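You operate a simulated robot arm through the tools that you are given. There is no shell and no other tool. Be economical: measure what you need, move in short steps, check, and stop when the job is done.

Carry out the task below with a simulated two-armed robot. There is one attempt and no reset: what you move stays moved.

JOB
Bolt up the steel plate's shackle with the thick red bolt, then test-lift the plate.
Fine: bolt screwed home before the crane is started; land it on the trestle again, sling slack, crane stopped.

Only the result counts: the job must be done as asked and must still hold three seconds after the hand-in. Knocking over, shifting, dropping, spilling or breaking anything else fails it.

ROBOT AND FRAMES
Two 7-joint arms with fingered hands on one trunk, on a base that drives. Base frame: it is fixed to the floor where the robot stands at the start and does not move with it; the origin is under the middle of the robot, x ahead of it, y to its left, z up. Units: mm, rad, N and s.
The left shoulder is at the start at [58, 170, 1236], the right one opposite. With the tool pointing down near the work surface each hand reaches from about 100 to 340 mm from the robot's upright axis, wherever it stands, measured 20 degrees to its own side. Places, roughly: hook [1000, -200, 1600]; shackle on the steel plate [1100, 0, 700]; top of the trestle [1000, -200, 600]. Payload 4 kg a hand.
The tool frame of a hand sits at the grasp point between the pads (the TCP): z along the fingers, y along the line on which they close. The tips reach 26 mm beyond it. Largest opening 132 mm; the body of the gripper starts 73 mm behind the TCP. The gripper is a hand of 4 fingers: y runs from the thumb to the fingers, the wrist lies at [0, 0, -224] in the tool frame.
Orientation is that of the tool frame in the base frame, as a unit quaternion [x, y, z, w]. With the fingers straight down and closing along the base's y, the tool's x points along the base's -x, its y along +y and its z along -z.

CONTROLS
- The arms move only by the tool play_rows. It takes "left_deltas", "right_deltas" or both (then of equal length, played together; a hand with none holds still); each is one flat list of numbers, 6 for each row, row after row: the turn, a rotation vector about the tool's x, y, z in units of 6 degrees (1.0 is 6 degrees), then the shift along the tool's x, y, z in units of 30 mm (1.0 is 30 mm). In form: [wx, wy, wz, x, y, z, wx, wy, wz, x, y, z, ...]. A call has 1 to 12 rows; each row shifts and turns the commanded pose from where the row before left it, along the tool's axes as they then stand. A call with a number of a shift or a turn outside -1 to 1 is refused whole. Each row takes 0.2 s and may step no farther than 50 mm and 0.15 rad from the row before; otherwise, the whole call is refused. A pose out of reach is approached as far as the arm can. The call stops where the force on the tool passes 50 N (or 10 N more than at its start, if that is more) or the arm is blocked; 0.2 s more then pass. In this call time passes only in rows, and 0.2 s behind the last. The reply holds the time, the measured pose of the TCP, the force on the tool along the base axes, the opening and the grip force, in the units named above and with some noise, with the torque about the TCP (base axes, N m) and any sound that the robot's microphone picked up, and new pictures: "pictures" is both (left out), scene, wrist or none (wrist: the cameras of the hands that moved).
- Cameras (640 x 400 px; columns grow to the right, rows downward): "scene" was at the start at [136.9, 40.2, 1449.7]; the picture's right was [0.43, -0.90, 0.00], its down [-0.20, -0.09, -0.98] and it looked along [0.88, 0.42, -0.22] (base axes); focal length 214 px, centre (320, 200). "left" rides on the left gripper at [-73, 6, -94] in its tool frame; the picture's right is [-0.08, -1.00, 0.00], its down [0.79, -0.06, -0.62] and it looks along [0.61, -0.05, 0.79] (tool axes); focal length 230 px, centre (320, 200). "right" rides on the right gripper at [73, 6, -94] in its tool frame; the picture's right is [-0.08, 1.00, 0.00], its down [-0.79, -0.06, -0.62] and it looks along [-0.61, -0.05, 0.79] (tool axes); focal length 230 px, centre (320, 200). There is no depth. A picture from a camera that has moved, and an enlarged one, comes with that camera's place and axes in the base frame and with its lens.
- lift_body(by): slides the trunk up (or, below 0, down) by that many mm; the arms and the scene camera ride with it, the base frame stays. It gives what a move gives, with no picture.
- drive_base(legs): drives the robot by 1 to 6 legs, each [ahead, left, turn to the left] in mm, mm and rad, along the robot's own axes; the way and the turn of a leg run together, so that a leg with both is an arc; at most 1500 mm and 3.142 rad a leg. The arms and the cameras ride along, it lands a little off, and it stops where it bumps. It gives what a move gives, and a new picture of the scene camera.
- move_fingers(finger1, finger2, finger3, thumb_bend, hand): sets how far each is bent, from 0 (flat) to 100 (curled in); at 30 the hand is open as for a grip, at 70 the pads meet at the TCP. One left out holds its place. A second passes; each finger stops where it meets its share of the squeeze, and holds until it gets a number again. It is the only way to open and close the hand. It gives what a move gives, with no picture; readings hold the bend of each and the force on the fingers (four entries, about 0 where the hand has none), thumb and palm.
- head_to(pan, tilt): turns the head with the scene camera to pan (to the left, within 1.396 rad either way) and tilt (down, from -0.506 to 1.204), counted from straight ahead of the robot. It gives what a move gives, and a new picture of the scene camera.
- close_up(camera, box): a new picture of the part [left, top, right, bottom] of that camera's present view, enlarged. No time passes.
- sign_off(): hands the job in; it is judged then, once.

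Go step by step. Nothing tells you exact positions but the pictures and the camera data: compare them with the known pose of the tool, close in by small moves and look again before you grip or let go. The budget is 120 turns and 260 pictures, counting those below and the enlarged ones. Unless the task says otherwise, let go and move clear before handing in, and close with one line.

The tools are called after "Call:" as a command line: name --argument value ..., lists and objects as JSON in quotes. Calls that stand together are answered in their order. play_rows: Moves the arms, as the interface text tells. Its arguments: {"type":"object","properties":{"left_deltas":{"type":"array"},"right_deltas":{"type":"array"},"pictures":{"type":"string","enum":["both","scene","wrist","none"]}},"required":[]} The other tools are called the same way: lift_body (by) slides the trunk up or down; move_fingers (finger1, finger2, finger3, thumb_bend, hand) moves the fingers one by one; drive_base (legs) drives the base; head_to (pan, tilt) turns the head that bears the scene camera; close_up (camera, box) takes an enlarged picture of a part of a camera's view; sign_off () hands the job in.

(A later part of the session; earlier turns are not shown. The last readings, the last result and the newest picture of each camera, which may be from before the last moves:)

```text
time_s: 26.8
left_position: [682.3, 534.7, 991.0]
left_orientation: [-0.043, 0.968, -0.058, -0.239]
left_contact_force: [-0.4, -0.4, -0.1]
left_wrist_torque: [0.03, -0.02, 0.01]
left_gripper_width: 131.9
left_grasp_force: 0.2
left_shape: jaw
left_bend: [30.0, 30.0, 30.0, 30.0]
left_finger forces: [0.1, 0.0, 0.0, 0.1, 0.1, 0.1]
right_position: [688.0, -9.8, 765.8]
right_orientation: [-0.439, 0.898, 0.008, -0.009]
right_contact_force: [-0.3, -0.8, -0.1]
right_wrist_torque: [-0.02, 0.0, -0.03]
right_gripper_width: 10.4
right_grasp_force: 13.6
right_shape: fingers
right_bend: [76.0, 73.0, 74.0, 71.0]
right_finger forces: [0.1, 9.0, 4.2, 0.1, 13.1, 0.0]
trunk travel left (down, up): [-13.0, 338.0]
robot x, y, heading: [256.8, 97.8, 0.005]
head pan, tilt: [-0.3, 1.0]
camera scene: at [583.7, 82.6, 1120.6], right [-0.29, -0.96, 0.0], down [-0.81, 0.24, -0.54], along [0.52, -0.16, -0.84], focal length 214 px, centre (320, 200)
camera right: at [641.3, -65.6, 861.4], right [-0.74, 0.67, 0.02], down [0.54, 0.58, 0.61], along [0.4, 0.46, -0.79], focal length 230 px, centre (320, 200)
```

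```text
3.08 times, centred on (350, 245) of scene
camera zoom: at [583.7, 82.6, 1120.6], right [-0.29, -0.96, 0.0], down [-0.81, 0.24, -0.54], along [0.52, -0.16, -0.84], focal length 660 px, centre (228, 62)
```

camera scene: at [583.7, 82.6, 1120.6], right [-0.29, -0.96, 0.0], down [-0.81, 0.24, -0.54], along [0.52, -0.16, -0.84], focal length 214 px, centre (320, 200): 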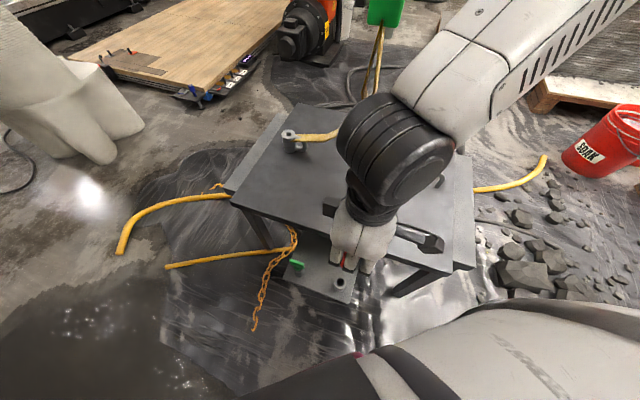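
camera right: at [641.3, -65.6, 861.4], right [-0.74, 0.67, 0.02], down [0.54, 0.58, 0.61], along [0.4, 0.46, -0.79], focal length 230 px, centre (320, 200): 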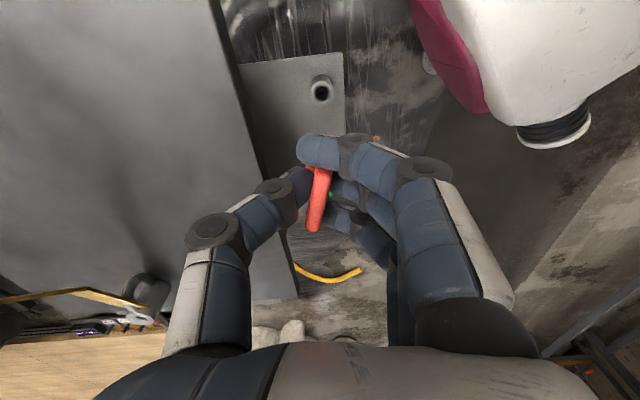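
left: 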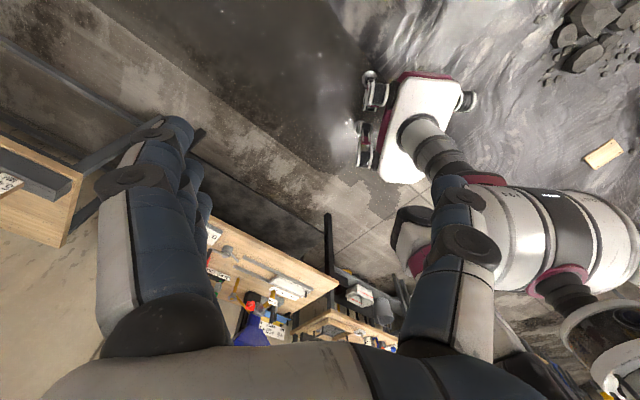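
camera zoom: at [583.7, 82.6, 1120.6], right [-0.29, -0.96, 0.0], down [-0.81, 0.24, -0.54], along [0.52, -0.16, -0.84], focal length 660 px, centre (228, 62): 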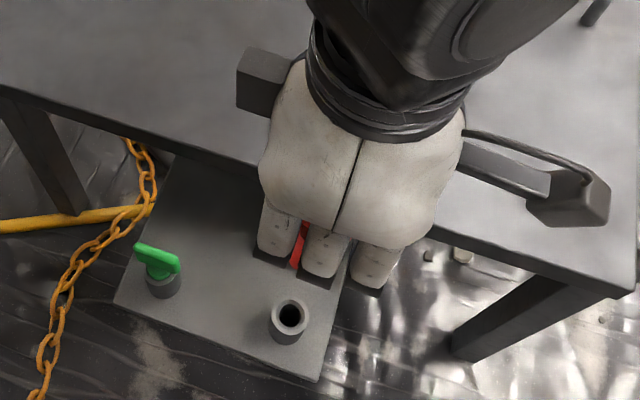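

The bolt is free. The shackle bore top triangulates to about (1104,27,677). I'll raise the hand a little and drive around the pendant to the trestle's left side, facing inward.

Call:
play_rows --right_deltas '[0, 0, 0, 0, 0, -1, 0, 0, 0, 0, 0, -1, 0, 0, 0, 0, 0, -1]' --pictures "none"

Call:
drive_base --legs '[[-60, 850, 0], [1310, 150, 0], [0, 0, -2.2]]'

```text
time_s: 27.6
left_position: [682.0, 536.7, 991.3]
left_orientation: [-0.044, 0.968, -0.057, -0.239]
left_contact_force: [-0.6, -1.0, 0.6]
left_wrist_torque: [-0.01, 0.02, -0.01]
left_gripper_width: 131.8
left_grasp_force: 0.2
left_shape: jaw
left_bend: [30.0, 30.0, 30.0, 30.0]
left_finger forces: [0.0, 0.1, 0.0, 0.1, 0.1, 0.0]
right_position: [690.1, -10.6, 858.0]
right_orientation: [-0.439, 0.898, 0.009, -0.008]
right_contact_force: [-1.2, 0.1, 0.1]
right_wrist_torque: [-0.02, 0.0, -0.02]
right_gripper_width: 10.4
right_grasp_force: 13.3
right_shape: fingers
right_bend: [76.0, 73.0, 74.0, 71.0]
right_finger forces: [0.3, 9.0, 4.1, 0.1, 12.9, 0.1]
trunk travel left (down, up): [-13.0, 338.0]
robot x, y, heading: [258.7, 98.0, 0.009]
head pan, tilt: [-0.3, 1.0]
```

```text
time_s: 46.9
left_position: [1599.6, 497.6, 991.6]
left_orientation: [0.851, 0.465, 0.189, -0.156]
left_contact_force: [0.1, -0.5, 0.2]
left_wrist_torque: [-0.02, 0.03, -0.01]
left_gripper_width: 131.9
left_grasp_force: 0.0
left_shape: jaw
left_bend: [30.0, 30.0, 30.0, 30.0]
left_finger forces: [0.0, 0.0, 0.0, 0.0, 0.0, 0.0]
right_position: [1161.7, 825.9, 856.7]
right_orientation: [0.613, 0.79, 0.012, 0.004]
right_contact_force: [-0.1, -0.3, -1.2]
right_wrist_torque: [-0.04, 0.04, 0.0]
right_gripper_width: 10.5
right_grasp_force: 11.7
right_shape: fingers
right_bend: [76.0, 73.0, 74.0, 71.0]
right_finger forces: [0.3, 8.2, 3.6, 0.0, 12.0, 0.1]
trunk travel left (down, up): [-13.0, 338.0]
robot x, y, heading: [1512.0, 1097.3, -2.217]
head pan, tilt: [-0.3, 1.0]
heard: click
camera scene: at [1302.4, 854.2, 1120.5], right [-0.58, 0.81, 0.0], down [0.68, 0.49, -0.54], along [-0.44, -0.31, -0.84], focal length 214 px, centre (320, 200)
```

scene: 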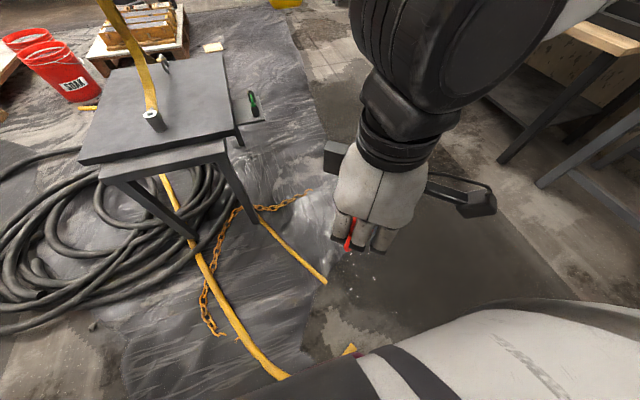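

I heard a click during the drive, so I'll look at the pendant and crane.

Call:
head_to --pan 0.1 --tilt 0.1

Call:
close_up --camera "right" --box '[220, 100, 430, 260]'

```text
time_s: 48.1
left_position: [1599.1, 498.6, 991.4]
left_orientation: [0.85, 0.466, 0.189, -0.157]
left_contact_force: [-0.6, -0.2, -0.6]
left_wrist_torque: [0.0, 0.02, -0.02]
left_gripper_width: 131.9
left_grasp_force: 0.0
left_shape: jaw
left_bend: [30.0, 30.0, 30.0, 30.0]
left_finger forces: [0.0, 0.0, 0.0, 0.1, 0.0, 0.0]
right_position: [1161.9, 826.2, 857.4]
right_orientation: [0.613, 0.79, 0.012, 0.005]
right_contact_force: [0.0, -0.2, -1.2]
right_wrist_torque: [0.03, 0.01, 0.0]
right_gripper_width: 10.4
right_grasp_force: 12.0
right_shape: fingers
right_bend: [76.0, 73.0, 74.0, 71.0]
right_finger forces: [0.2, 8.2, 3.6, 0.1, 12.0, 0.0]
trunk travel left (down, up): [-13.0, 338.0]
robot x, y, heading: [1514.3, 1103.1, -2.22]
head pan, tilt: [0.099, 0.099]
camera scene: at [1310.9, 816.2, 1198.6], right [-0.85, 0.52, 0.0], down [0.05, 0.09, -0.99], along [-0.52, -0.85, -0.1], focal length 214 px, centre (320, 200)
```

scene: 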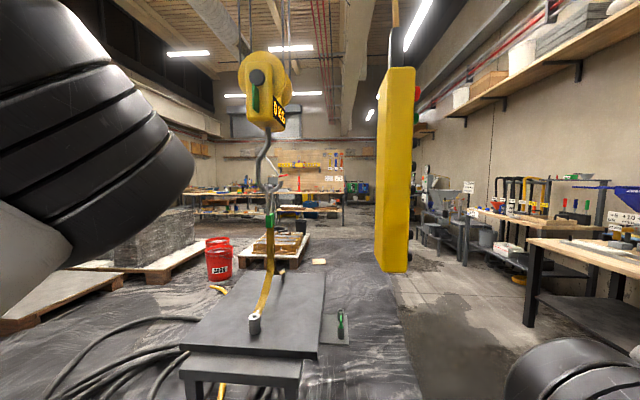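

```text
2.50 times, centred on (325, 180) of right
camera zoom: at [1146.7, 897.7, 952.3], right [0.98, 0.17, 0.02], down [0.12, -0.78, 0.61], along [0.12, -0.6, -0.79], focal length 575 px, centre (308, 250)
```

zoom: 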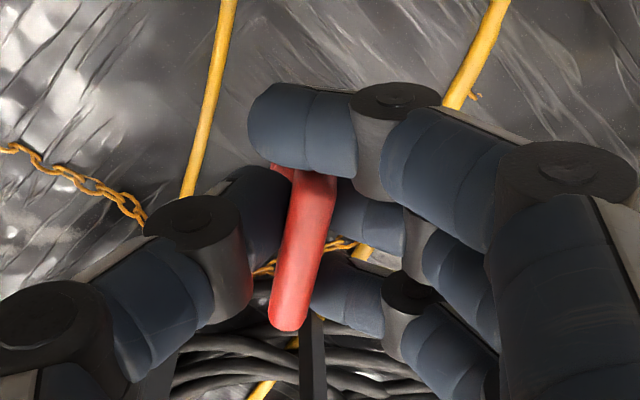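

Nothing has moved. The pendant's buttons face away from here, towards (-x,+y). I'll approach the trestle's left side partway.

Call:
drive_base --legs '[[400, 416, 0.02]]'

Call:
head_to --pan -0.2 --tilt 0.9

```text
time_s: 52.4
left_position: [1714.7, -75.1, 990.8]
left_orientation: [0.845, 0.475, 0.188, -0.159]
left_contact_force: [0.3, -0.3, -0.3]
left_wrist_torque: [-0.03, -0.01, 0.01]
left_gripper_width: 132.1
left_grasp_force: 0.0
left_shape: jaw
left_bend: [30.0, 30.0, 30.0, 30.0]
left_finger forces: [0.0, 0.1, 0.1, 0.0, 0.0, 0.0]
right_position: [1269.4, 241.5, 856.9]
right_orientation: [0.604, 0.797, 0.011, 0.004]
right_contact_force: [0.4, 0.3, -0.5]
right_wrist_torque: [0.04, -0.02, 0.0]
right_gripper_width: 10.6
right_grasp_force: 12.0
right_shape: fingers
right_bend: [76.0, 73.0, 74.0, 71.0]
right_finger forces: [0.3, 8.2, 3.6, 0.0, 11.9, 0.1]
trunk travel left (down, up): [-13.0, 338.0]
robot x, y, heading: [1613.0, 523.2, -2.201]
head pan, tilt: [0.099, 0.099]
camera scene: at [1418.7, 235.8, 1198.6], right [-0.86, 0.5, 0.0], down [0.05, 0.09, -0.99], along [-0.5, -0.86, -0.1], focal length 214 px, centre (320, 200)
```

scene: 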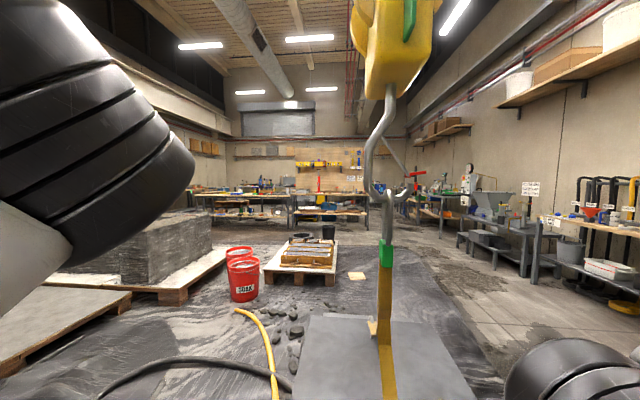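

```text
time_s: 53.5
left_position: [1714.4, -74.4, 991.7]
left_orientation: [0.844, 0.476, 0.188, -0.159]
left_contact_force: [-0.1, -0.1, -1.0]
left_wrist_torque: [-0.04, -0.02, 0.0]
left_gripper_width: 131.7
left_grasp_force: 0.2
left_shape: jaw
left_bend: [30.0, 30.0, 30.0, 30.0]
left_finger forces: [0.0, 0.0, 0.0, 0.2, 0.0, 0.1]
right_position: [1268.6, 243.1, 857.1]
right_orientation: [0.604, 0.797, 0.012, 0.005]
right_contact_force: [0.1, 0.8, -1.0]
right_wrist_torque: [0.01, 0.0, 0.0]
right_gripper_width: 10.4
right_grasp_force: 11.7
right_shape: fingers
right_bend: [76.0, 73.0, 74.0, 71.0]
right_finger forces: [0.3, 8.2, 3.7, 0.1, 12.0, 0.1]
trunk travel left (down, up): [-13.0, 338.0]
robot x, y, heading: [1613.4, 527.9, -2.194]
head pan, tilt: [-0.201, 0.901]
camera scene: at [1409.3, 264.4, 1127.8], right [-0.68, 0.74, 0.0], down [0.58, 0.53, -0.62], along [-0.46, -0.42, -0.78], focal length 214 px, centre (320, 200)
```

scene: 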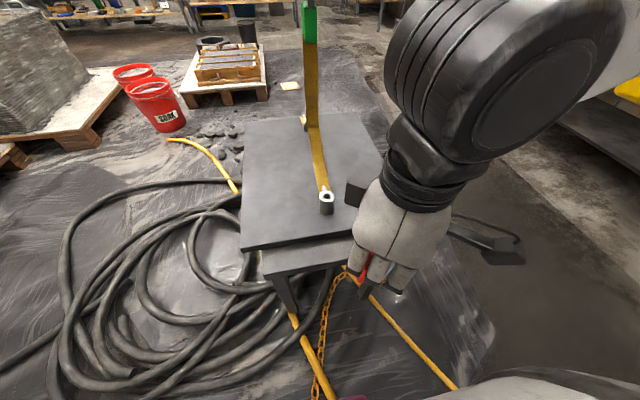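

The shackle bore is about (1112,26) and lies straight ahead of the hand. I'll drive forward 225 mm.

Call:
drive_base --legs '[[225, 0, 0]]'

Call:
play_rows --right_deltas '[0, 0, 0, 0, 0, 0]' --pictures "wrist"

Call:
close_up --camera "right" --box '[220, 120, 430, 280]'

```text
time_s: 55.2
left_position: [1585.2, -256.2, 991.4]
left_orientation: [0.844, 0.477, 0.188, -0.16]
left_contact_force: [0.0, -0.3, 0.6]
left_wrist_torque: [0.04, -0.01, -0.02]
left_gripper_width: 131.6
left_grasp_force: 0.1
left_shape: jaw
left_bend: [30.0, 30.0, 30.0, 30.0]
left_finger forces: [0.0, 0.0, 0.1, 0.0, 0.0, 0.1]
right_position: [1139.9, 60.0, 856.9]
right_orientation: [0.602, 0.798, 0.012, 0.004]
right_contact_force: [0.0, 0.2, -2.0]
right_wrist_torque: [0.02, 0.03, -0.02]
right_gripper_width: 10.3
right_grasp_force: 12.5
right_shape: fingers
right_bend: [76.0, 73.0, 74.0, 71.0]
right_finger forces: [0.4, 8.2, 3.6, 0.0, 12.0, 0.0]
trunk travel left (down, up): [-13.0, 338.0]
robot x, y, heading: [1484.9, 343.8, -2.195]
head pan, tilt: [-0.201, 0.901]
camera scene: at [1279.1, 82.2, 1127.6], right [-0.68, 0.73, 0.0], down [0.58, 0.53, -0.62], along [-0.46, -0.42, -0.78], focal length 214 px, centre (320, 200)
```

scene: 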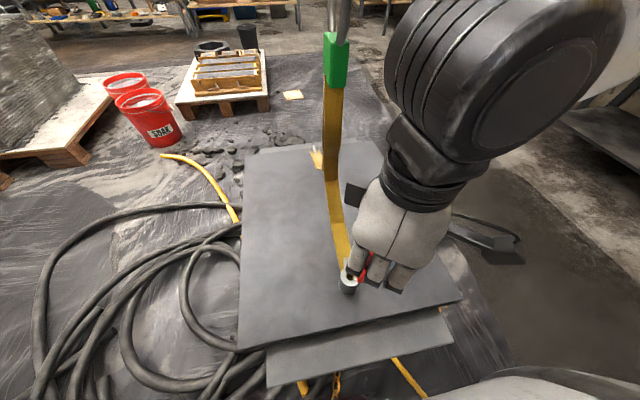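

```text
time_s: 55.6
left_position: [1586.4, -256.0, 991.3]
left_orientation: [0.844, 0.477, 0.186, -0.16]
left_contact_force: [-0.3, -0.4, 0.5]
left_wrist_torque: [0.0, 0.01, 0.01]
left_gripper_width: 131.8
left_grasp_force: 0.0
left_shape: jaw
left_bend: [30.0, 30.0, 30.0, 30.0]
left_finger forces: [0.1, 0.0, 0.1, 0.1, 0.1, 0.1]
right_position: [1139.5, 60.4, 857.9]
right_orientation: [0.603, 0.798, 0.011, 0.004]
right_contact_force: [-0.4, 0.3, -0.6]
right_wrist_torque: [0.02, -0.02, -0.01]
right_gripper_width: 10.6
right_grasp_force: 12.0
right_shape: fingers
right_bend: [76.0, 73.0, 74.0, 71.0]
right_finger forces: [0.2, 8.3, 3.7, 0.0, 12.1, 0.0]
trunk travel left (down, up): [-13.0, 338.0]
robot x, y, heading: [1484.5, 345.2, -2.19]
head pan, tilt: [-0.201, 0.901]
camera right: at [1122.3, 131.2, 952.3], right [0.98, 0.2, 0.02], down [0.14, -0.78, 0.61], along [0.14, -0.59, -0.79], focal length 230 px, centre (320, 200)
```

right: 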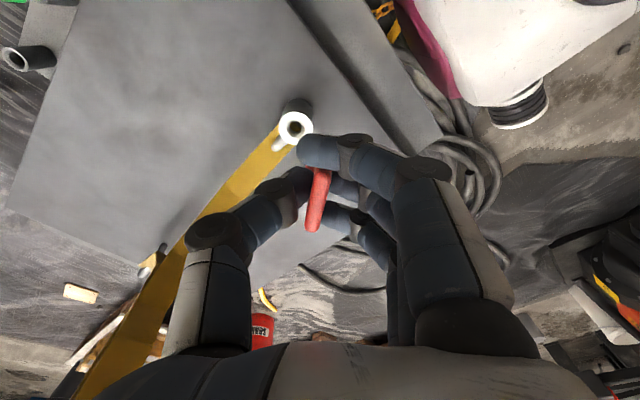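

```text
2.50 times, centred on (325, 200) of right
camera zoom: at [1122.3, 131.2, 952.3], right [0.98, 0.2, 0.02], down [0.14, -0.78, 0.61], along [0.14, -0.59, -0.79], focal length 575 px, centre (308, 200)
```

zoom: 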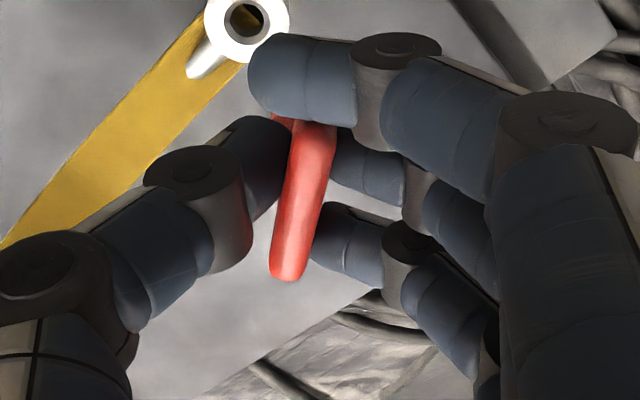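

I'll look at the hand and shackle close up from the head camera.

Call:
close_up --camera "scene" --box '[310, 220, 430, 310]'

```text
4.44 times, centred on (370, 265) of scene
camera zoom: at [1279.4, 82.6, 1127.7], right [-0.68, 0.73, 0.0], down [0.58, 0.53, -0.62], along [-0.46, -0.42, -0.78], focal length 953 px, centre (98, -89)
```

zoom: 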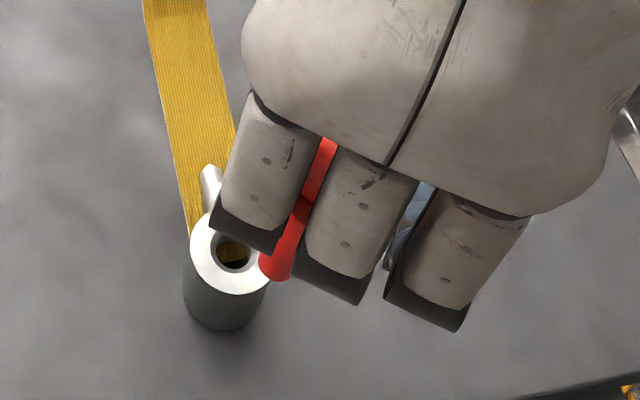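

Seen through the finger gap, the bolt's shank axis is about 10 mm to -x of the TCP, and its tip is well above the shackle. I'll turn the hand +44° so the strap runs out between the finger rows, then re-look.

Call:
play_rows --right_deltas '[0, 0, 0.92, 0, 0, 0, 0, 0, 0.92, 0, 0, 0, 0, 0, 0.92, 0, 0, 0, 0, 0, 0.92, 0, 0, 0, 0, 0, 0.92, 0, 0, 0, 0, 0, 0.92, 0, 0, 0, 0, 0, 0.92, 0, 0, 0, 0, 0, 0.92, 0, 0, 0]' --pictures "both"

Call:
close_up --camera "scene" --box '[310, 220, 430, 310]'

```text
time_s: 57.4
left_position: [1586.2, -256.8, 992.4]
left_orientation: [0.844, 0.476, 0.188, -0.16]
left_contact_force: [0.5, -0.6, 0.0]
left_wrist_torque: [0.04, -0.04, 0.0]
left_gripper_width: 131.8
left_grasp_force: 0.1
left_shape: jaw
left_bend: [30.0, 30.0, 30.0, 30.0]
left_finger forces: [0.0, 0.0, 0.0, 0.0, 0.0, 0.0]
right_position: [1138.9, 59.8, 857.9]
right_orientation: [0.859, 0.512, 0.012, 0.0]
right_contact_force: [0.5, 0.3, -0.1]
right_wrist_torque: [-0.01, -0.02, -0.01]
right_gripper_width: 10.5
right_grasp_force: 11.9
right_shape: fingers
right_bend: [76.0, 73.0, 74.0, 71.0]
right_finger forces: [0.3, 8.3, 3.7, 0.0, 12.0, 0.1]
trunk travel left (down, up): [-13.0, 338.0]
robot x, y, heading: [1482.4, 346.3, -2.199]
head pan, tilt: [-0.201, 0.901]
camera scene: at [1279.4, 82.6, 1127.7], right [-0.68, 0.73, 0.0], down [0.57, 0.53, -0.62], along [-0.46, -0.42, -0.78], focal length 214 px, centre (320, 200)
camera right: at [1176.4, 120.5, 953.0], right [0.84, -0.54, 0.01], down [-0.44, -0.67, 0.6], along [-0.32, -0.51, -0.8], focal length 230 px, centre (320, 200)
```

scene: 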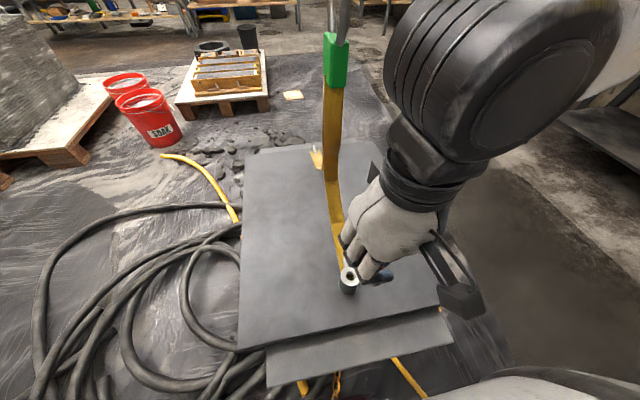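
right: 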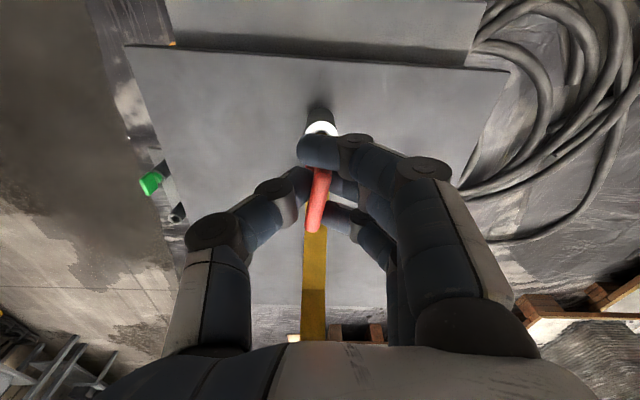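

```text
4.44 times, centred on (370, 265) of scene
camera zoom: at [1279.4, 82.6, 1127.7], right [-0.68, 0.73, 0.0], down [0.57, 0.53, -0.62], along [-0.46, -0.42, -0.78], focal length 953 px, centre (98, -89)
```

zoom: 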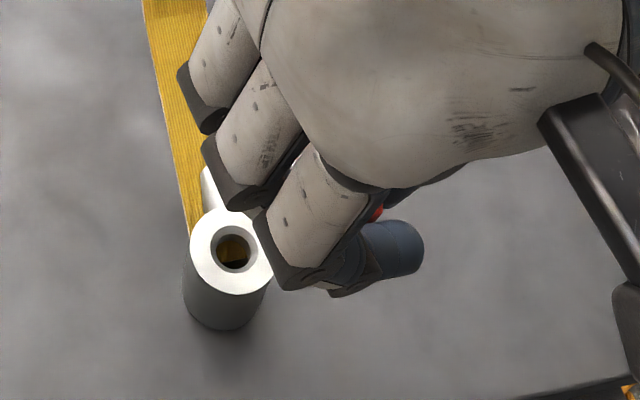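

The bolt tip is hidden from the head now. I'll check whether the left wrist camera can see it.

Call:
close_up --camera "left" --box '[0, 0, 640, 400]'

Call:
close_up --camera "right" --box '[260, 90, 380, 250]'

```text
1.00 times, centred on (320, 200) of left (not enlarged: the box is as wide or as high as the picture)
camera zoom: at [1541.1, -354.1, 1038.8], right [-0.9, 0.43, 0.05], down [0.22, 0.34, 0.92], along [0.38, 0.83, -0.4], focal length 230 px, centre (320, 200)
```

zoom: 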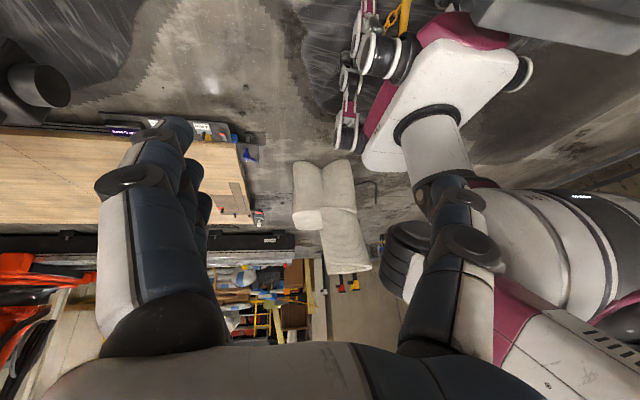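

```text
2.50 times, centred on (320, 170) of right
camera zoom: at [1176.4, 120.5, 953.0], right [0.84, -0.54, 0.01], down [-0.44, -0.67, 0.6], along [-0.32, -0.51, -0.8], focal length 575 px, centre (320, 275)
```

zoom: 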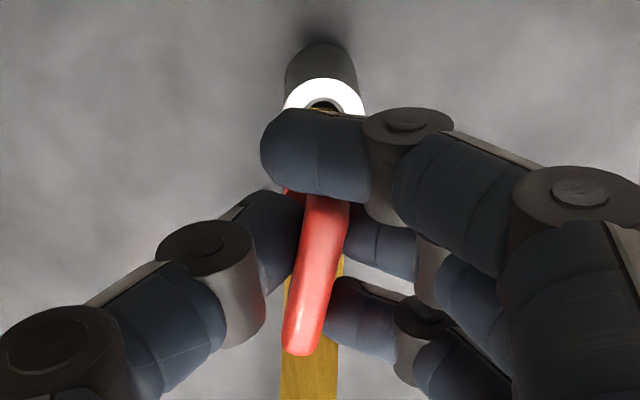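

Finger 1 carries no load and blocks the view, so I'll straighten it to let the wrist camera see the bolt.

Call:
move_fingers --hand "right" --finger1 30

Call:
close_up --camera "right" --box '[260, 90, 380, 250]'

```text
time_s: 58.4
left_position: [1585.6, -255.1, 991.6]
left_orientation: [0.844, 0.477, 0.187, -0.159]
left_contact_force: [0.5, -1.4, 0.2]
left_wrist_torque: [0.03, -0.01, -0.03]
left_gripper_width: 132.0
left_grasp_force: 0.0
left_shape: jaw
left_bend: [30.0, 30.0, 30.0, 30.0]
left_finger forces: [0.0, 0.0, 0.0, 0.0, 0.0, 0.0]
right_position: [1139.3, 59.9, 856.7]
right_orientation: [0.858, 0.513, 0.011, 0.0]
right_contact_force: [0.7, -0.5, -0.8]
right_wrist_torque: [0.0, -0.01, -0.03]
right_gripper_width: 73.0
right_grasp_force: 12.1
right_shape: fingers
right_bend: [30.0, 73.0, 74.0, 71.0]
right_finger forces: [0.0, 8.3, 3.6, 0.1, 12.0, 0.0]
trunk travel left (down, up): [-13.0, 338.0]
robot x, y, heading: [1488.9, 340.3, -2.193]
head pan, tilt: [-0.201, 0.901]
```

```text
2.50 times, centred on (320, 170) of right
camera zoom: at [1176.3, 120.6, 953.0], right [0.84, -0.54, 0.01], down [-0.44, -0.67, 0.6], along [-0.32, -0.51, -0.8], focal length 575 px, centre (320, 275)
```

zoom: 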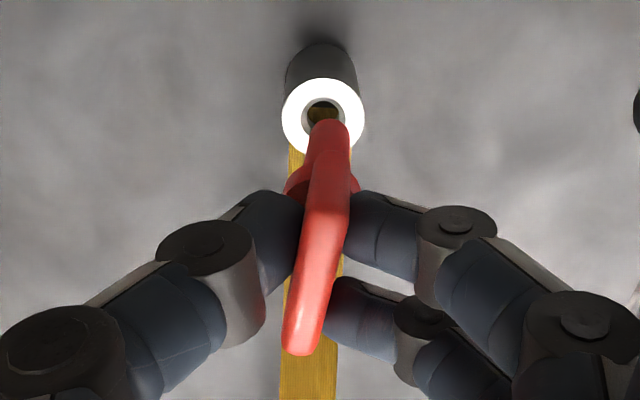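

Now the shank and hole are both visible: tip about (1135,47,748), hole about (1120,26,670). I'll shift over the hole and descend 45 mm.

Call:
play_rows --right_deltas '[0, 0, 0, -0.45, -0.05, 0, 0, 0, 0, -0.45, -0.05, 0.5, 0, 0, 0, 0, 0, 0.5, 0, 0, 0, 0, 0, 0.5]' --pictures "wrist"

Call:
close_up --camera "right" --box '[260, 90, 380, 250]'

Call:
close_up --camera "scene" --box '[310, 220, 430, 310]'

```text
time_s: 59.4
left_position: [1586.2, -255.6, 990.1]
left_orientation: [0.843, 0.477, 0.187, -0.16]
left_contact_force: [0.5, -0.9, -0.4]
left_wrist_torque: [0.06, 0.02, 0.02]
left_gripper_width: 131.8
left_grasp_force: 0.1
left_shape: jaw
left_bend: [30.0, 30.0, 30.0, 30.0]
left_finger forces: [0.0, 0.0, 0.1, 0.0, 0.0, 0.0]
right_position: [1124.9, 38.9, 812.1]
right_orientation: [0.859, 0.513, 0.013, -0.001]
right_contact_force: [0.6, 0.2, -0.4]
right_wrist_torque: [0.04, 0.0, 0.01]
right_gripper_width: 73.0
right_grasp_force: 12.2
right_shape: fingers
right_bend: [30.0, 73.0, 74.0, 71.0]
right_finger forces: [0.1, 8.3, 3.6, 0.0, 12.2, 0.0]
trunk travel left (down, up): [-13.0, 338.0]
robot x, y, heading: [1483.6, 342.7, -2.196]
head pan, tilt: [-0.201, 0.901]
camera right: at [1161.9, 99.0, 907.9], right [0.84, -0.54, 0.01], down [-0.44, -0.67, 0.6], along [-0.32, -0.51, -0.8], focal length 230 px, centre (320, 200)
```

right: 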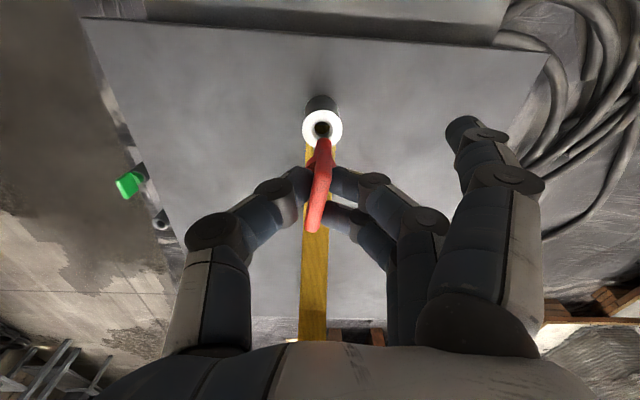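

```text
2.50 times, centred on (320, 170) of right
camera zoom: at [1161.9, 99.0, 907.9], right [0.84, -0.54, 0.01], down [-0.44, -0.67, 0.6], along [-0.32, -0.51, -0.8], focal length 575 px, centre (320, 275)
```

zoom: 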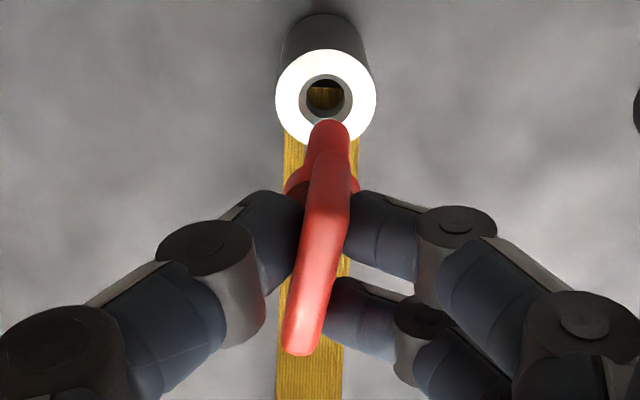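

```text
4.44 times, centred on (370, 265) of scene
camera zoom: at [1279.4, 82.4, 1127.7], right [-0.68, 0.73, 0.0], down [0.57, 0.53, -0.62], along [-0.46, -0.42, -0.78], focal length 953 px, centre (98, -89)
```

zoom: 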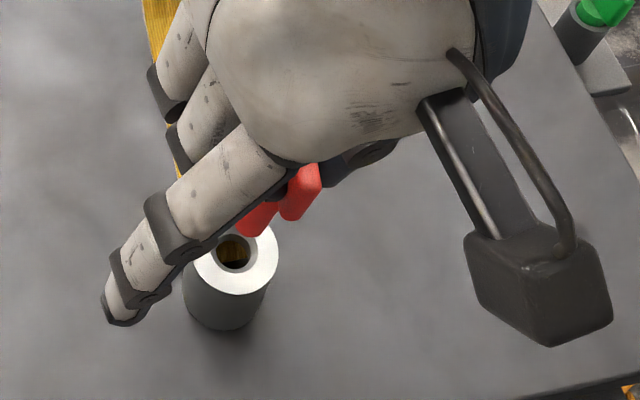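

The tip is about 38 mm above the bore and 5 mm off. I'll correct and descend to about 10 mm above it.

Call:
play_rows --right_deltas '[0, 0, 0, -0.15, -0.04, 0.4, 0, 0, 0, 0, 0, 0.5]' --pictures "none"

Call:
close_up --camera "right" --box '[260, 90, 380, 250]'

Call:
close_up --camera "scene" --box '[320, 235, 400, 295]'

```text
time_s: 60.0
left_position: [1586.1, -255.2, 991.4]
left_orientation: [0.844, 0.478, 0.187, -0.16]
left_contact_force: [-0.1, 0.4, -0.1]
left_wrist_torque: [-0.02, 0.04, 0.0]
left_gripper_width: 132.1
left_grasp_force: 0.0
left_shape: jaw
left_bend: [30.0, 30.0, 30.0, 30.0]
left_finger forces: [0.0, 0.0, 0.1, 0.1, 0.0, 0.1]
right_position: [1122.0, 34.7, 785.1]
right_orientation: [0.858, 0.513, 0.012, 0.0]
right_contact_force: [0.7, -0.3, -0.1]
right_wrist_torque: [0.02, 0.0, 0.0]
right_gripper_width: 72.7
right_grasp_force: 11.8
right_shape: fingers
right_bend: [30.0, 73.0, 74.0, 71.0]
right_finger forces: [0.0, 8.4, 3.6, 0.0, 12.1, 0.0]
trunk travel left (down, up): [-13.0, 338.0]
robot x, y, heading: [1485.3, 343.5, -2.188]
head pan, tilt: [-0.201, 0.901]
```

```text
2.50 times, centred on (320, 170) of right
camera zoom: at [1158.7, 96.0, 880.7], right [0.84, -0.54, 0.01], down [-0.44, -0.67, 0.6], along [-0.32, -0.51, -0.8], focal length 575 px, centre (320, 275)
```

zoom: 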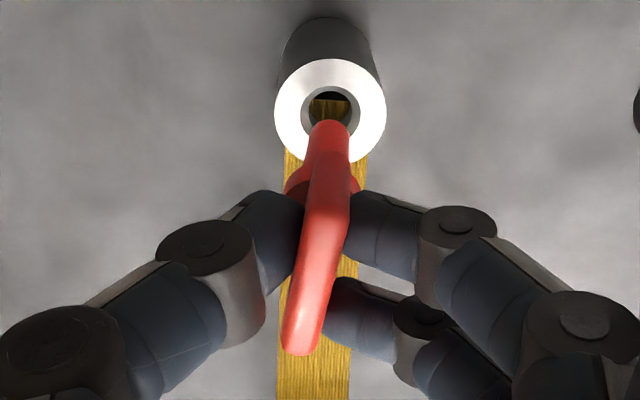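

```text
6.67 times, centred on (360, 265) of scene
camera zoom: at [1279.5, 82.5, 1127.7], right [-0.68, 0.73, 0.0], down [0.57, 0.53, -0.62], along [-0.46, -0.42, -0.78], focal length 1430 px, centre (53, -233)
```

zoom: 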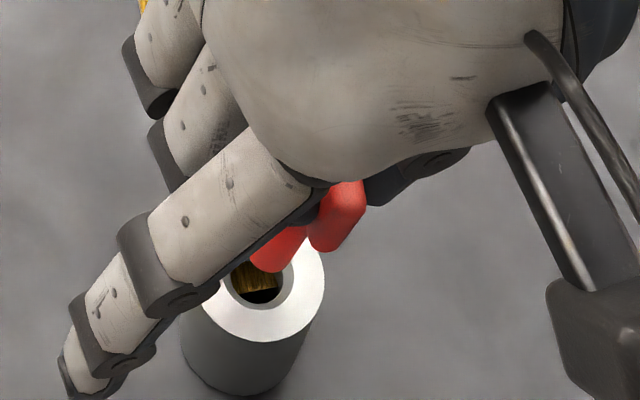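

Accounting for the shank's radius, its centre is over the bore within about 1 mm. I'll descend slowly and watch the force.

Call:
play_rows --right_deltas '[0, 0, 0, 0, 0, 0.4, 0, 0, 0, 0, 0, 0.4, 0, 0, 0, 0, 0, 0.3]' --pictures "none"

Call:
close_up --camera "right" --box '[260, 90, 380, 250]'

Call:
close_up --camera "scene" --box '[320, 235, 400, 295]'

```text
time_s: 60.8
left_position: [1585.7, -255.5, 991.6]
left_orientation: [0.844, 0.477, 0.186, -0.159]
left_contact_force: [0.2, 0.0, 0.4]
left_wrist_torque: [-0.02, 0.01, -0.01]
left_gripper_width: 131.9
left_grasp_force: 0.0
left_shape: jaw
left_bend: [30.0, 30.0, 30.0, 30.0]
left_finger forces: [0.0, 0.0, 0.0, 0.1, 0.1, 0.0]
right_position: [1123.1, 35.8, 751.4]
right_orientation: [0.859, 0.512, 0.012, 0.0]
right_contact_force: [-1.1, -0.3, -1.2]
right_wrist_torque: [0.0, -0.01, -0.02]
right_gripper_width: 72.9
right_grasp_force: 12.2
right_shape: fingers
right_bend: [30.0, 73.0, 74.0, 71.0]
right_finger forces: [0.0, 8.4, 3.7, 0.0, 12.3, 0.1]
trunk travel left (down, up): [-13.0, 338.0]
robot x, y, heading: [1485.1, 344.4, -2.192]
head pan, tilt: [-0.201, 0.901]
```

```text
2.50 times, centred on (320, 170) of right
camera zoom: at [1160.2, 96.9, 847.9], right [0.84, -0.54, 0.01], down [-0.44, -0.67, 0.6], along [-0.32, -0.51, -0.8], focal length 575 px, centre (320, 275)
```

zoom: 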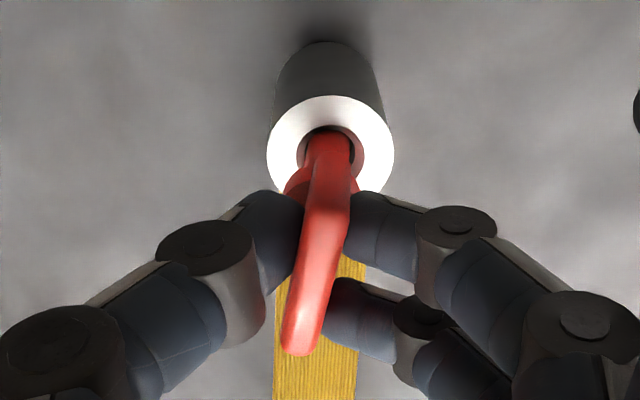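

```text
6.67 times, centred on (360, 265) of scene
camera zoom: at [1279.5, 82.5, 1127.7], right [-0.68, 0.73, 0.0], down [0.57, 0.53, -0.62], along [-0.46, -0.42, -0.78], focal length 1430 px, centre (53, -233)
```

zoom: 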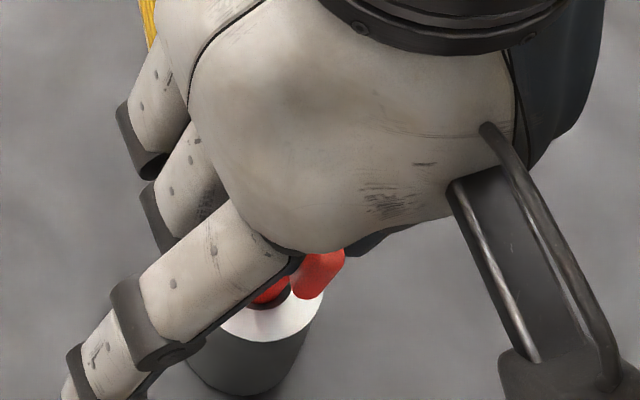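

The shank has entered the bore with no force. I'll keep lowering it.

Call:
play_rows --right_deltas '[0, 0, 0, 0, 0, 0.3, 0, 0, 0, 0, 0, 0.3, 0, 0, 0, 0, 0, 0.3, 0, 0, 0, 0, 0, 0.25]' --pictures "none"

Call:
close_up --camera "right" --box '[260, 90, 380, 250]'

```text
time_s: 61.8
left_position: [1588.0, -256.7, 993.1]
left_orientation: [0.844, 0.477, 0.186, -0.16]
left_contact_force: [-0.6, 0.3, 0.7]
left_wrist_torque: [-0.02, 0.0, -0.01]
left_gripper_width: 132.1
left_grasp_force: 0.1
left_shape: jaw
left_bend: [30.0, 30.0, 30.0, 30.0]
left_finger forces: [0.0, 0.0, 0.0, 0.0, 0.0, 0.0]
right_position: [1123.7, 32.5, 719.9]
right_orientation: [0.858, 0.514, 0.009, 0.003]
right_contact_force: [-0.9, -21.8, 17.7]
right_wrist_torque: [-0.4, 0.0, 0.11]
right_gripper_width: 70.7
right_grasp_force: 18.4
right_shape: fingers
right_bend: [30.0, 74.0, 75.0, 73.0]
right_finger forces: [0.0, 15.0, 10.2, 0.1, 10.8, 0.0]
trunk travel left (down, up): [-13.0, 338.0]
robot x, y, heading: [1482.0, 346.6, -2.195]
head pan, tilt: [-0.201, 0.901]
```

```text
2.50 times, centred on (320, 170) of right
camera zoom: at [1160.9, 93.6, 814.8], right [0.84, -0.54, 0.01], down [-0.44, -0.67, 0.61], along [-0.32, -0.52, -0.8], focal length 575 px, centre (320, 275)
```

zoom: 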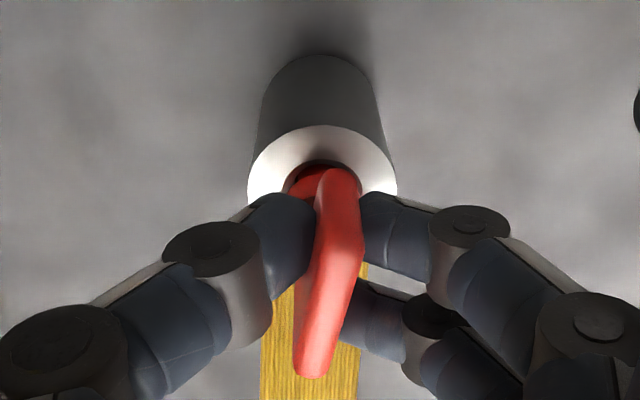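

The shank is mostly in, with a sideways push towards -y. I'll relieve it by shifting 4 mm in tool -x and rising 2 mm.

Call:
play_rows --right_deltas '[0, 0, 0, -0.13, 0, -0.07]' --pictures "none"

Call:
close_up --camera "right" --box '[260, 90, 380, 250]'

Call:
close_up --camera "scene" --box '[320, 235, 400, 295]'

```text
time_s: 62.2
left_position: [1586.5, -256.1, 991.8]
left_orientation: [0.843, 0.478, 0.186, -0.161]
left_contact_force: [-0.8, -0.1, 0.0]
left_wrist_torque: [0.02, 0.0, -0.01]
left_gripper_width: 131.8
left_grasp_force: 0.0
left_shape: jaw
left_bend: [30.0, 30.0, 30.0, 30.0]
left_finger forces: [0.1, 0.0, 0.0, 0.0, 0.0, 0.0]
right_position: [1122.4, 33.7, 719.8]
right_orientation: [0.858, 0.514, 0.013, 0.001]
right_contact_force: [5.9, -17.9, 14.6]
right_wrist_torque: [-0.43, -0.11, 0.08]
right_gripper_width: 70.0
right_grasp_force: 16.4
right_shape: fingers
right_bend: [30.0, 74.0, 75.0, 73.0]
right_finger forces: [0.0, 14.2, 10.9, 0.0, 7.8, 0.1]
trunk travel left (down, up): [-13.0, 338.0]
robot x, y, heading: [1490.9, 343.8, -2.189]
head pan, tilt: [-0.201, 0.901]
```

```text
2.50 times, centred on (320, 170) of right
camera zoom: at [1159.4, 92.9, 815.6], right [0.84, -0.54, 0.01], down [-0.44, -0.67, 0.6], along [-0.32, -0.51, -0.8], focal length 575 px, centre (320, 275)
```

zoom: 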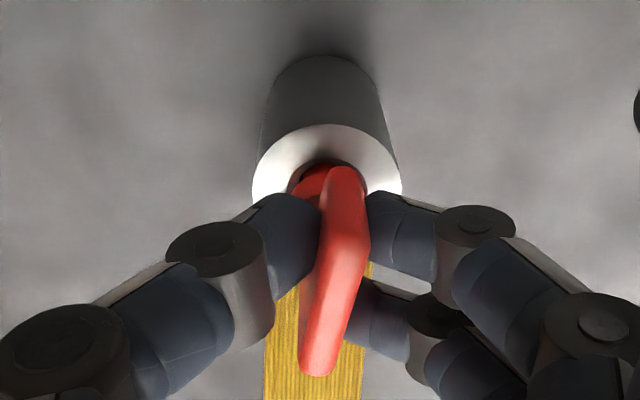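

```text
6.67 times, centred on (360, 265) of scene
camera zoom: at [1280.8, 81.9, 1127.9], right [-0.68, 0.73, 0.0], down [0.57, 0.53, -0.62], along [-0.46, -0.42, -0.78], focal length 1430 px, centre (53, -233)
```

zoom: 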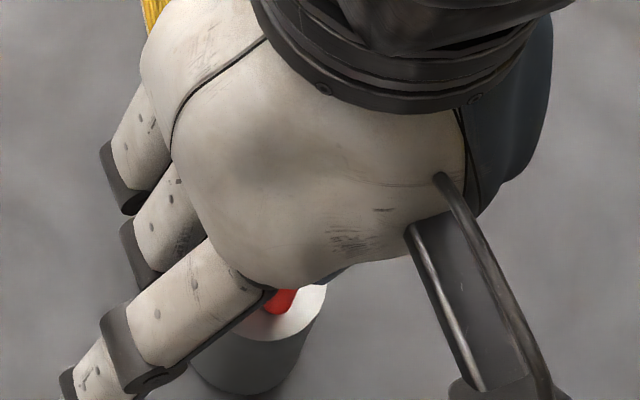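

The bolt is standing well inside the bore. I'll release it gently and check how it sits.

Call:
move_fingers --hand "right" --finger1 50 --finger2 50 --finger3 50 --thumb_bend 50

Call:
close_up --camera "right" --box '[260, 90, 380, 250]'

```text
time_s: 63.2
left_position: [1586.0, -255.7, 991.0]
left_orientation: [0.844, 0.477, 0.187, -0.16]
left_contact_force: [0.1, 0.6, 0.6]
left_wrist_torque: [-0.05, -0.02, 0.02]
left_gripper_width: 131.9
left_grasp_force: 0.1
left_shape: jaw
left_bend: [30.0, 30.0, 30.0, 30.0]
left_finger forces: [0.0, 0.0, 0.0, 0.0, 0.0, 0.1]
right_position: [1121.7, 32.6, 720.1]
right_orientation: [0.858, 0.513, 0.012, -0.001]
right_contact_force: [0.1, -0.3, 0.3]
right_wrist_torque: [0.0, 0.01, 0.0]
right_gripper_width: 70.8
right_grasp_force: 0.0
right_shape: fingers
right_bend: [50.0, 50.0, 50.0, 50.0]
right_finger forces: [0.0, 0.0, 0.1, 0.1, 0.0, 0.0]
trunk travel left (down, up): [-13.0, 338.0]
robot x, y, heading: [1485.9, 345.7, -2.198]
head pan, tilt: [-0.201, 0.901]
```

```text
2.50 times, centred on (320, 170) of right
camera zoom: at [1158.1, 94.1, 815.1], right [0.84, -0.54, 0.01], down [-0.44, -0.67, 0.6], along [-0.32, -0.51, -0.8], focal length 575 px, centre (320, 275)
```

zoom: 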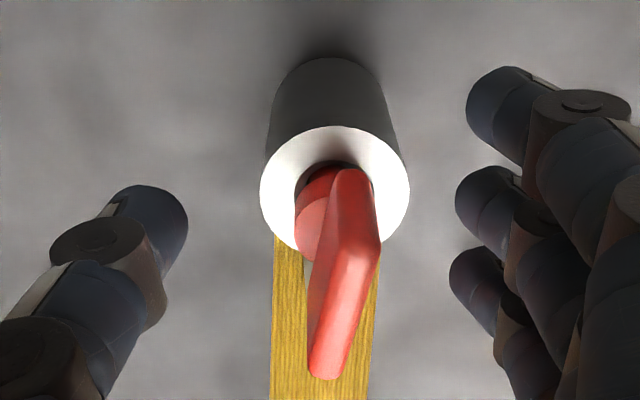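

The bolt stands upright in the bore, its disc about 15–20 mm above the seat and its handle yawed +15° from the hand. I'll centre the hand on the bolt axis, match the yaw and grip.

Call:
play_rows --right_deltas '[0, 0, 0, -0.25, 0.06, 0.1, 0, 0, 0.83, 0, 0, 0.1, 0, 0, 0.83, 0, 0, 0, 0, 0, 0.83, 0, 0, 0]' --pictures "none"

Call:
close_up --camera "right" --box '[260, 90, 380, 250]'

```text
time_s: 64.2
left_position: [1585.4, -256.1, 990.9]
left_orientation: [0.843, 0.477, 0.187, -0.16]
left_contact_force: [0.9, -1.0, -0.4]
left_wrist_torque: [0.0, 0.0, 0.01]
left_gripper_width: 131.9
left_grasp_force: 0.1
left_shape: jaw
left_bend: [30.0, 30.0, 30.0, 30.0]
left_finger forces: [0.0, 0.0, 0.1, 0.1, 0.0, 0.0]
right_position: [1120.9, 25.0, 713.8]
right_orientation: [0.918, 0.396, 0.012, -0.002]
right_contact_force: [-0.3, -0.5, -0.3]
right_wrist_torque: [0.0, -0.02, -0.01]
right_gripper_width: 70.7
right_grasp_force: 0.0
right_shape: fingers
right_bend: [50.0, 50.0, 50.0, 50.0]
right_finger forces: [0.0, 0.1, 0.1, 0.0, 0.1, 0.0]
trunk travel left (down, up): [-13.0, 338.0]
robot x, y, heading: [1483.5, 341.3, -2.195]
head pan, tilt: [-0.201, 0.901]
```

```text
2.50 times, centred on (320, 170) of right
camera zoom: at [1171.6, 73.7, 809.3], right [0.67, -0.74, 0.0], down [-0.6, -0.54, 0.6], along [-0.44, -0.4, -0.8], focal length 575 px, centre (320, 275)
```

zoom: 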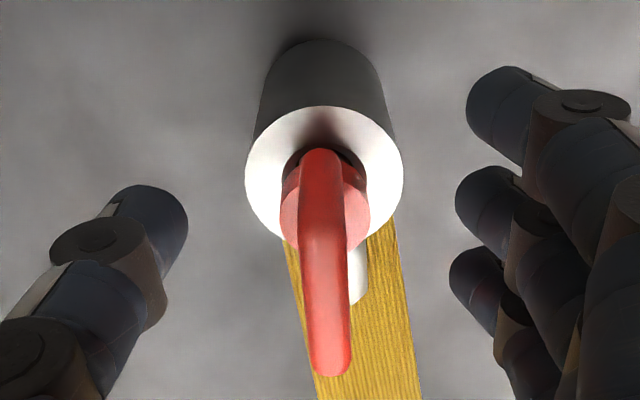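

The handle is aligned and centred. I'll grip with all the fingers.

Call:
move_fingers --hand "right" --finger1 80 --finger2 80 --finger3 80 --thumb_bend 80

Call:
play_rows --right_deltas '[0, 0, 1, 0, 0, 0.02, 0, 0, 1, 0, 0, 0.02, 0, 0, 1, 0, 0, 0.02, 0, 0, 1, 0, 0, 0.02, 0, 0, 1, 0, 0, 0.02, 0, 0, 1, 0, 0, 0.02, 0, 0, 1, 0, 0, 0.02, 0, 0, 1, 0, 0, 0.02, 0, 0, 1, 0, 0, 0.02, 0, 0, 1, 0, 0, 0.02]' --pictures "wrist"

```text
time_s: 65.2
left_position: [1586.8, -255.0, 991.5]
left_orientation: [0.844, 0.477, 0.187, -0.161]
left_contact_force: [-0.1, 0.6, -0.2]
left_wrist_torque: [0.02, -0.01, -0.05]
left_gripper_width: 131.8
left_grasp_force: 0.0
left_shape: jaw
left_bend: [30.0, 30.0, 30.0, 30.0]
left_finger forces: [0.0, 0.0, 0.0, 0.2, 0.0, 0.0]
right_position: [1120.4, 25.9, 713.6]
right_orientation: [0.918, 0.397, 0.013, -0.003]
right_contact_force: [8.2, 0.3, 0.3]
right_wrist_torque: [0.17, 0.01, 0.05]
right_gripper_width: 13.9
right_grasp_force: 29.3
right_shape: fingers
right_bend: [72.0, 66.0, 71.0, 74.0]
right_finger forces: [7.5, 6.8, 6.8, 0.0, 37.4, 0.0]
trunk travel left (down, up): [-13.0, 338.0]
robot x, y, heading: [1482.1, 341.2, -2.193]
head pan, tilt: [-0.201, 0.901]
```

```text
time_s: 67.3
left_position: [1587.5, -253.1, 992.3]
left_orientation: [0.844, 0.477, 0.186, -0.161]
left_contact_force: [-1.0, -0.7, -0.3]
left_wrist_torque: [-0.02, -0.01, 0.0]
left_gripper_width: 131.8
left_grasp_force: 0.1
left_shape: jaw
left_bend: [30.0, 30.0, 30.0, 30.0]
left_finger forces: [0.1, 0.1, 0.0, 0.0, 0.0, 0.0]
right_position: [1121.9, 25.1, 711.6]
right_orientation: [0.996, -0.089, 0.009, -0.002]
right_contact_force: [3.2, 1.3, 41.4]
right_wrist_torque: [0.47, -0.11, 0.02]
right_gripper_width: 14.1
right_grasp_force: 49.1
right_shape: fingers
right_bend: [73.0, 68.0, 72.0, 75.0]
right_finger forces: [8.7, 10.3, 8.2, 0.0, 71.5, 0.0]
trunk travel left (down, up): [-13.0, 338.0]
robot x, y, heading: [1482.4, 341.2, -2.194]
head pan, tilt: [-0.201, 0.901]
stopped in row 10 (right hand): the force on the tool passed its limit at 51 N (the readings are from after the stop); the commanded pose is now the measured one
camera right: at [1190.3, 5.8, 805.9], right [-0.25, -0.97, -0.01], down [-0.77, 0.2, 0.6], along [-0.58, 0.16, -0.8], focal length 230 px, centre (320, 200)
```

right: 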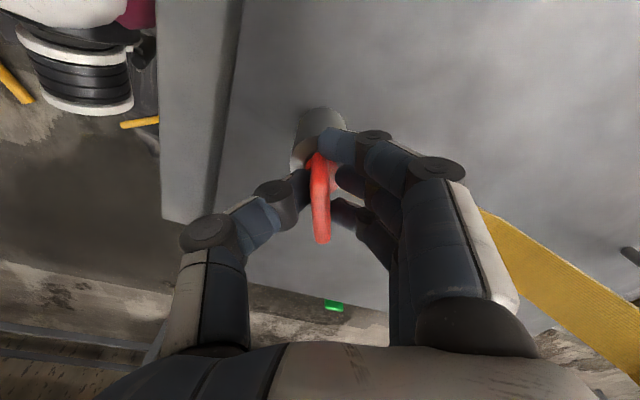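

The hand turned 57° with the handle, but I pushed down too hard. I'll ease the push and keep turning.

Call:
play_rows --right_deltas '[0, 0, 0, 0, 0, -0.08, 0, 0, 1, 0, 0, 0, 0, 0, 1, 0, 0, 0, 0, 0, 1, 0, 0, 0, 0, 0, 1, 0, 0, 0, 0, 0, 1, 0, 0, 0, 0, 0, 1, 0, 0, 0]' --pictures "none"

Call:
close_up --camera "right" --box '[260, 90, 380, 250]'

```text
time_s: 68.9
left_position: [1586.0, -257.1, 991.3]
left_orientation: [0.844, 0.477, 0.186, -0.16]
left_contact_force: [0.0, 0.0, -0.1]
left_wrist_torque: [0.04, -0.02, -0.01]
left_gripper_width: 132.0
left_grasp_force: 0.1
left_shape: jaw
left_bend: [30.0, 30.0, 30.0, 30.0]
left_finger forces: [0.0, 0.1, 0.0, 0.0, 0.0, 0.0]
right_position: [1120.6, 23.9, 710.8]
right_orientation: [0.919, -0.394, 0.007, -0.009]
right_contact_force: [8.6, -15.4, 9.0]
right_wrist_torque: [-0.2, -0.37, 0.04]
right_gripper_width: 13.4
right_grasp_force: 31.5
right_shape: fingers
right_bend: [73.0, 68.0, 71.0, 75.0]
right_finger forces: [10.1, 9.8, 7.7, 0.0, 36.8, 0.0]
trunk travel left (down, up): [-13.0, 338.0]
robot x, y, heading: [1485.1, 343.0, -2.194]
head pan, tilt: [-0.201, 0.901]
```

```text
2.50 times, centred on (320, 170) of right
camera zoom: at [1165.1, -34.1, 805.1], right [-0.78, -0.63, -0.02], down [-0.51, 0.6, 0.61], along [-0.37, 0.49, -0.79], focal length 575 px, centre (320, 275)
```

zoom: 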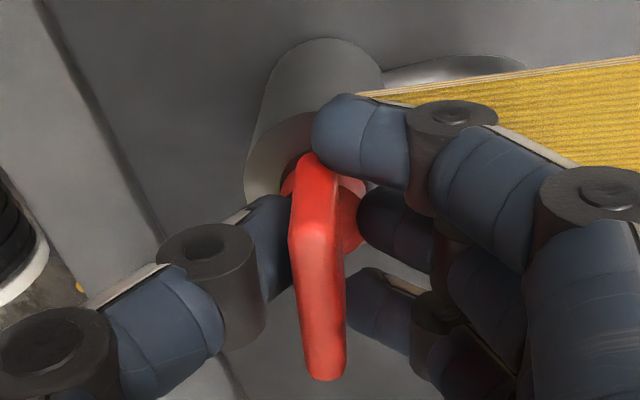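

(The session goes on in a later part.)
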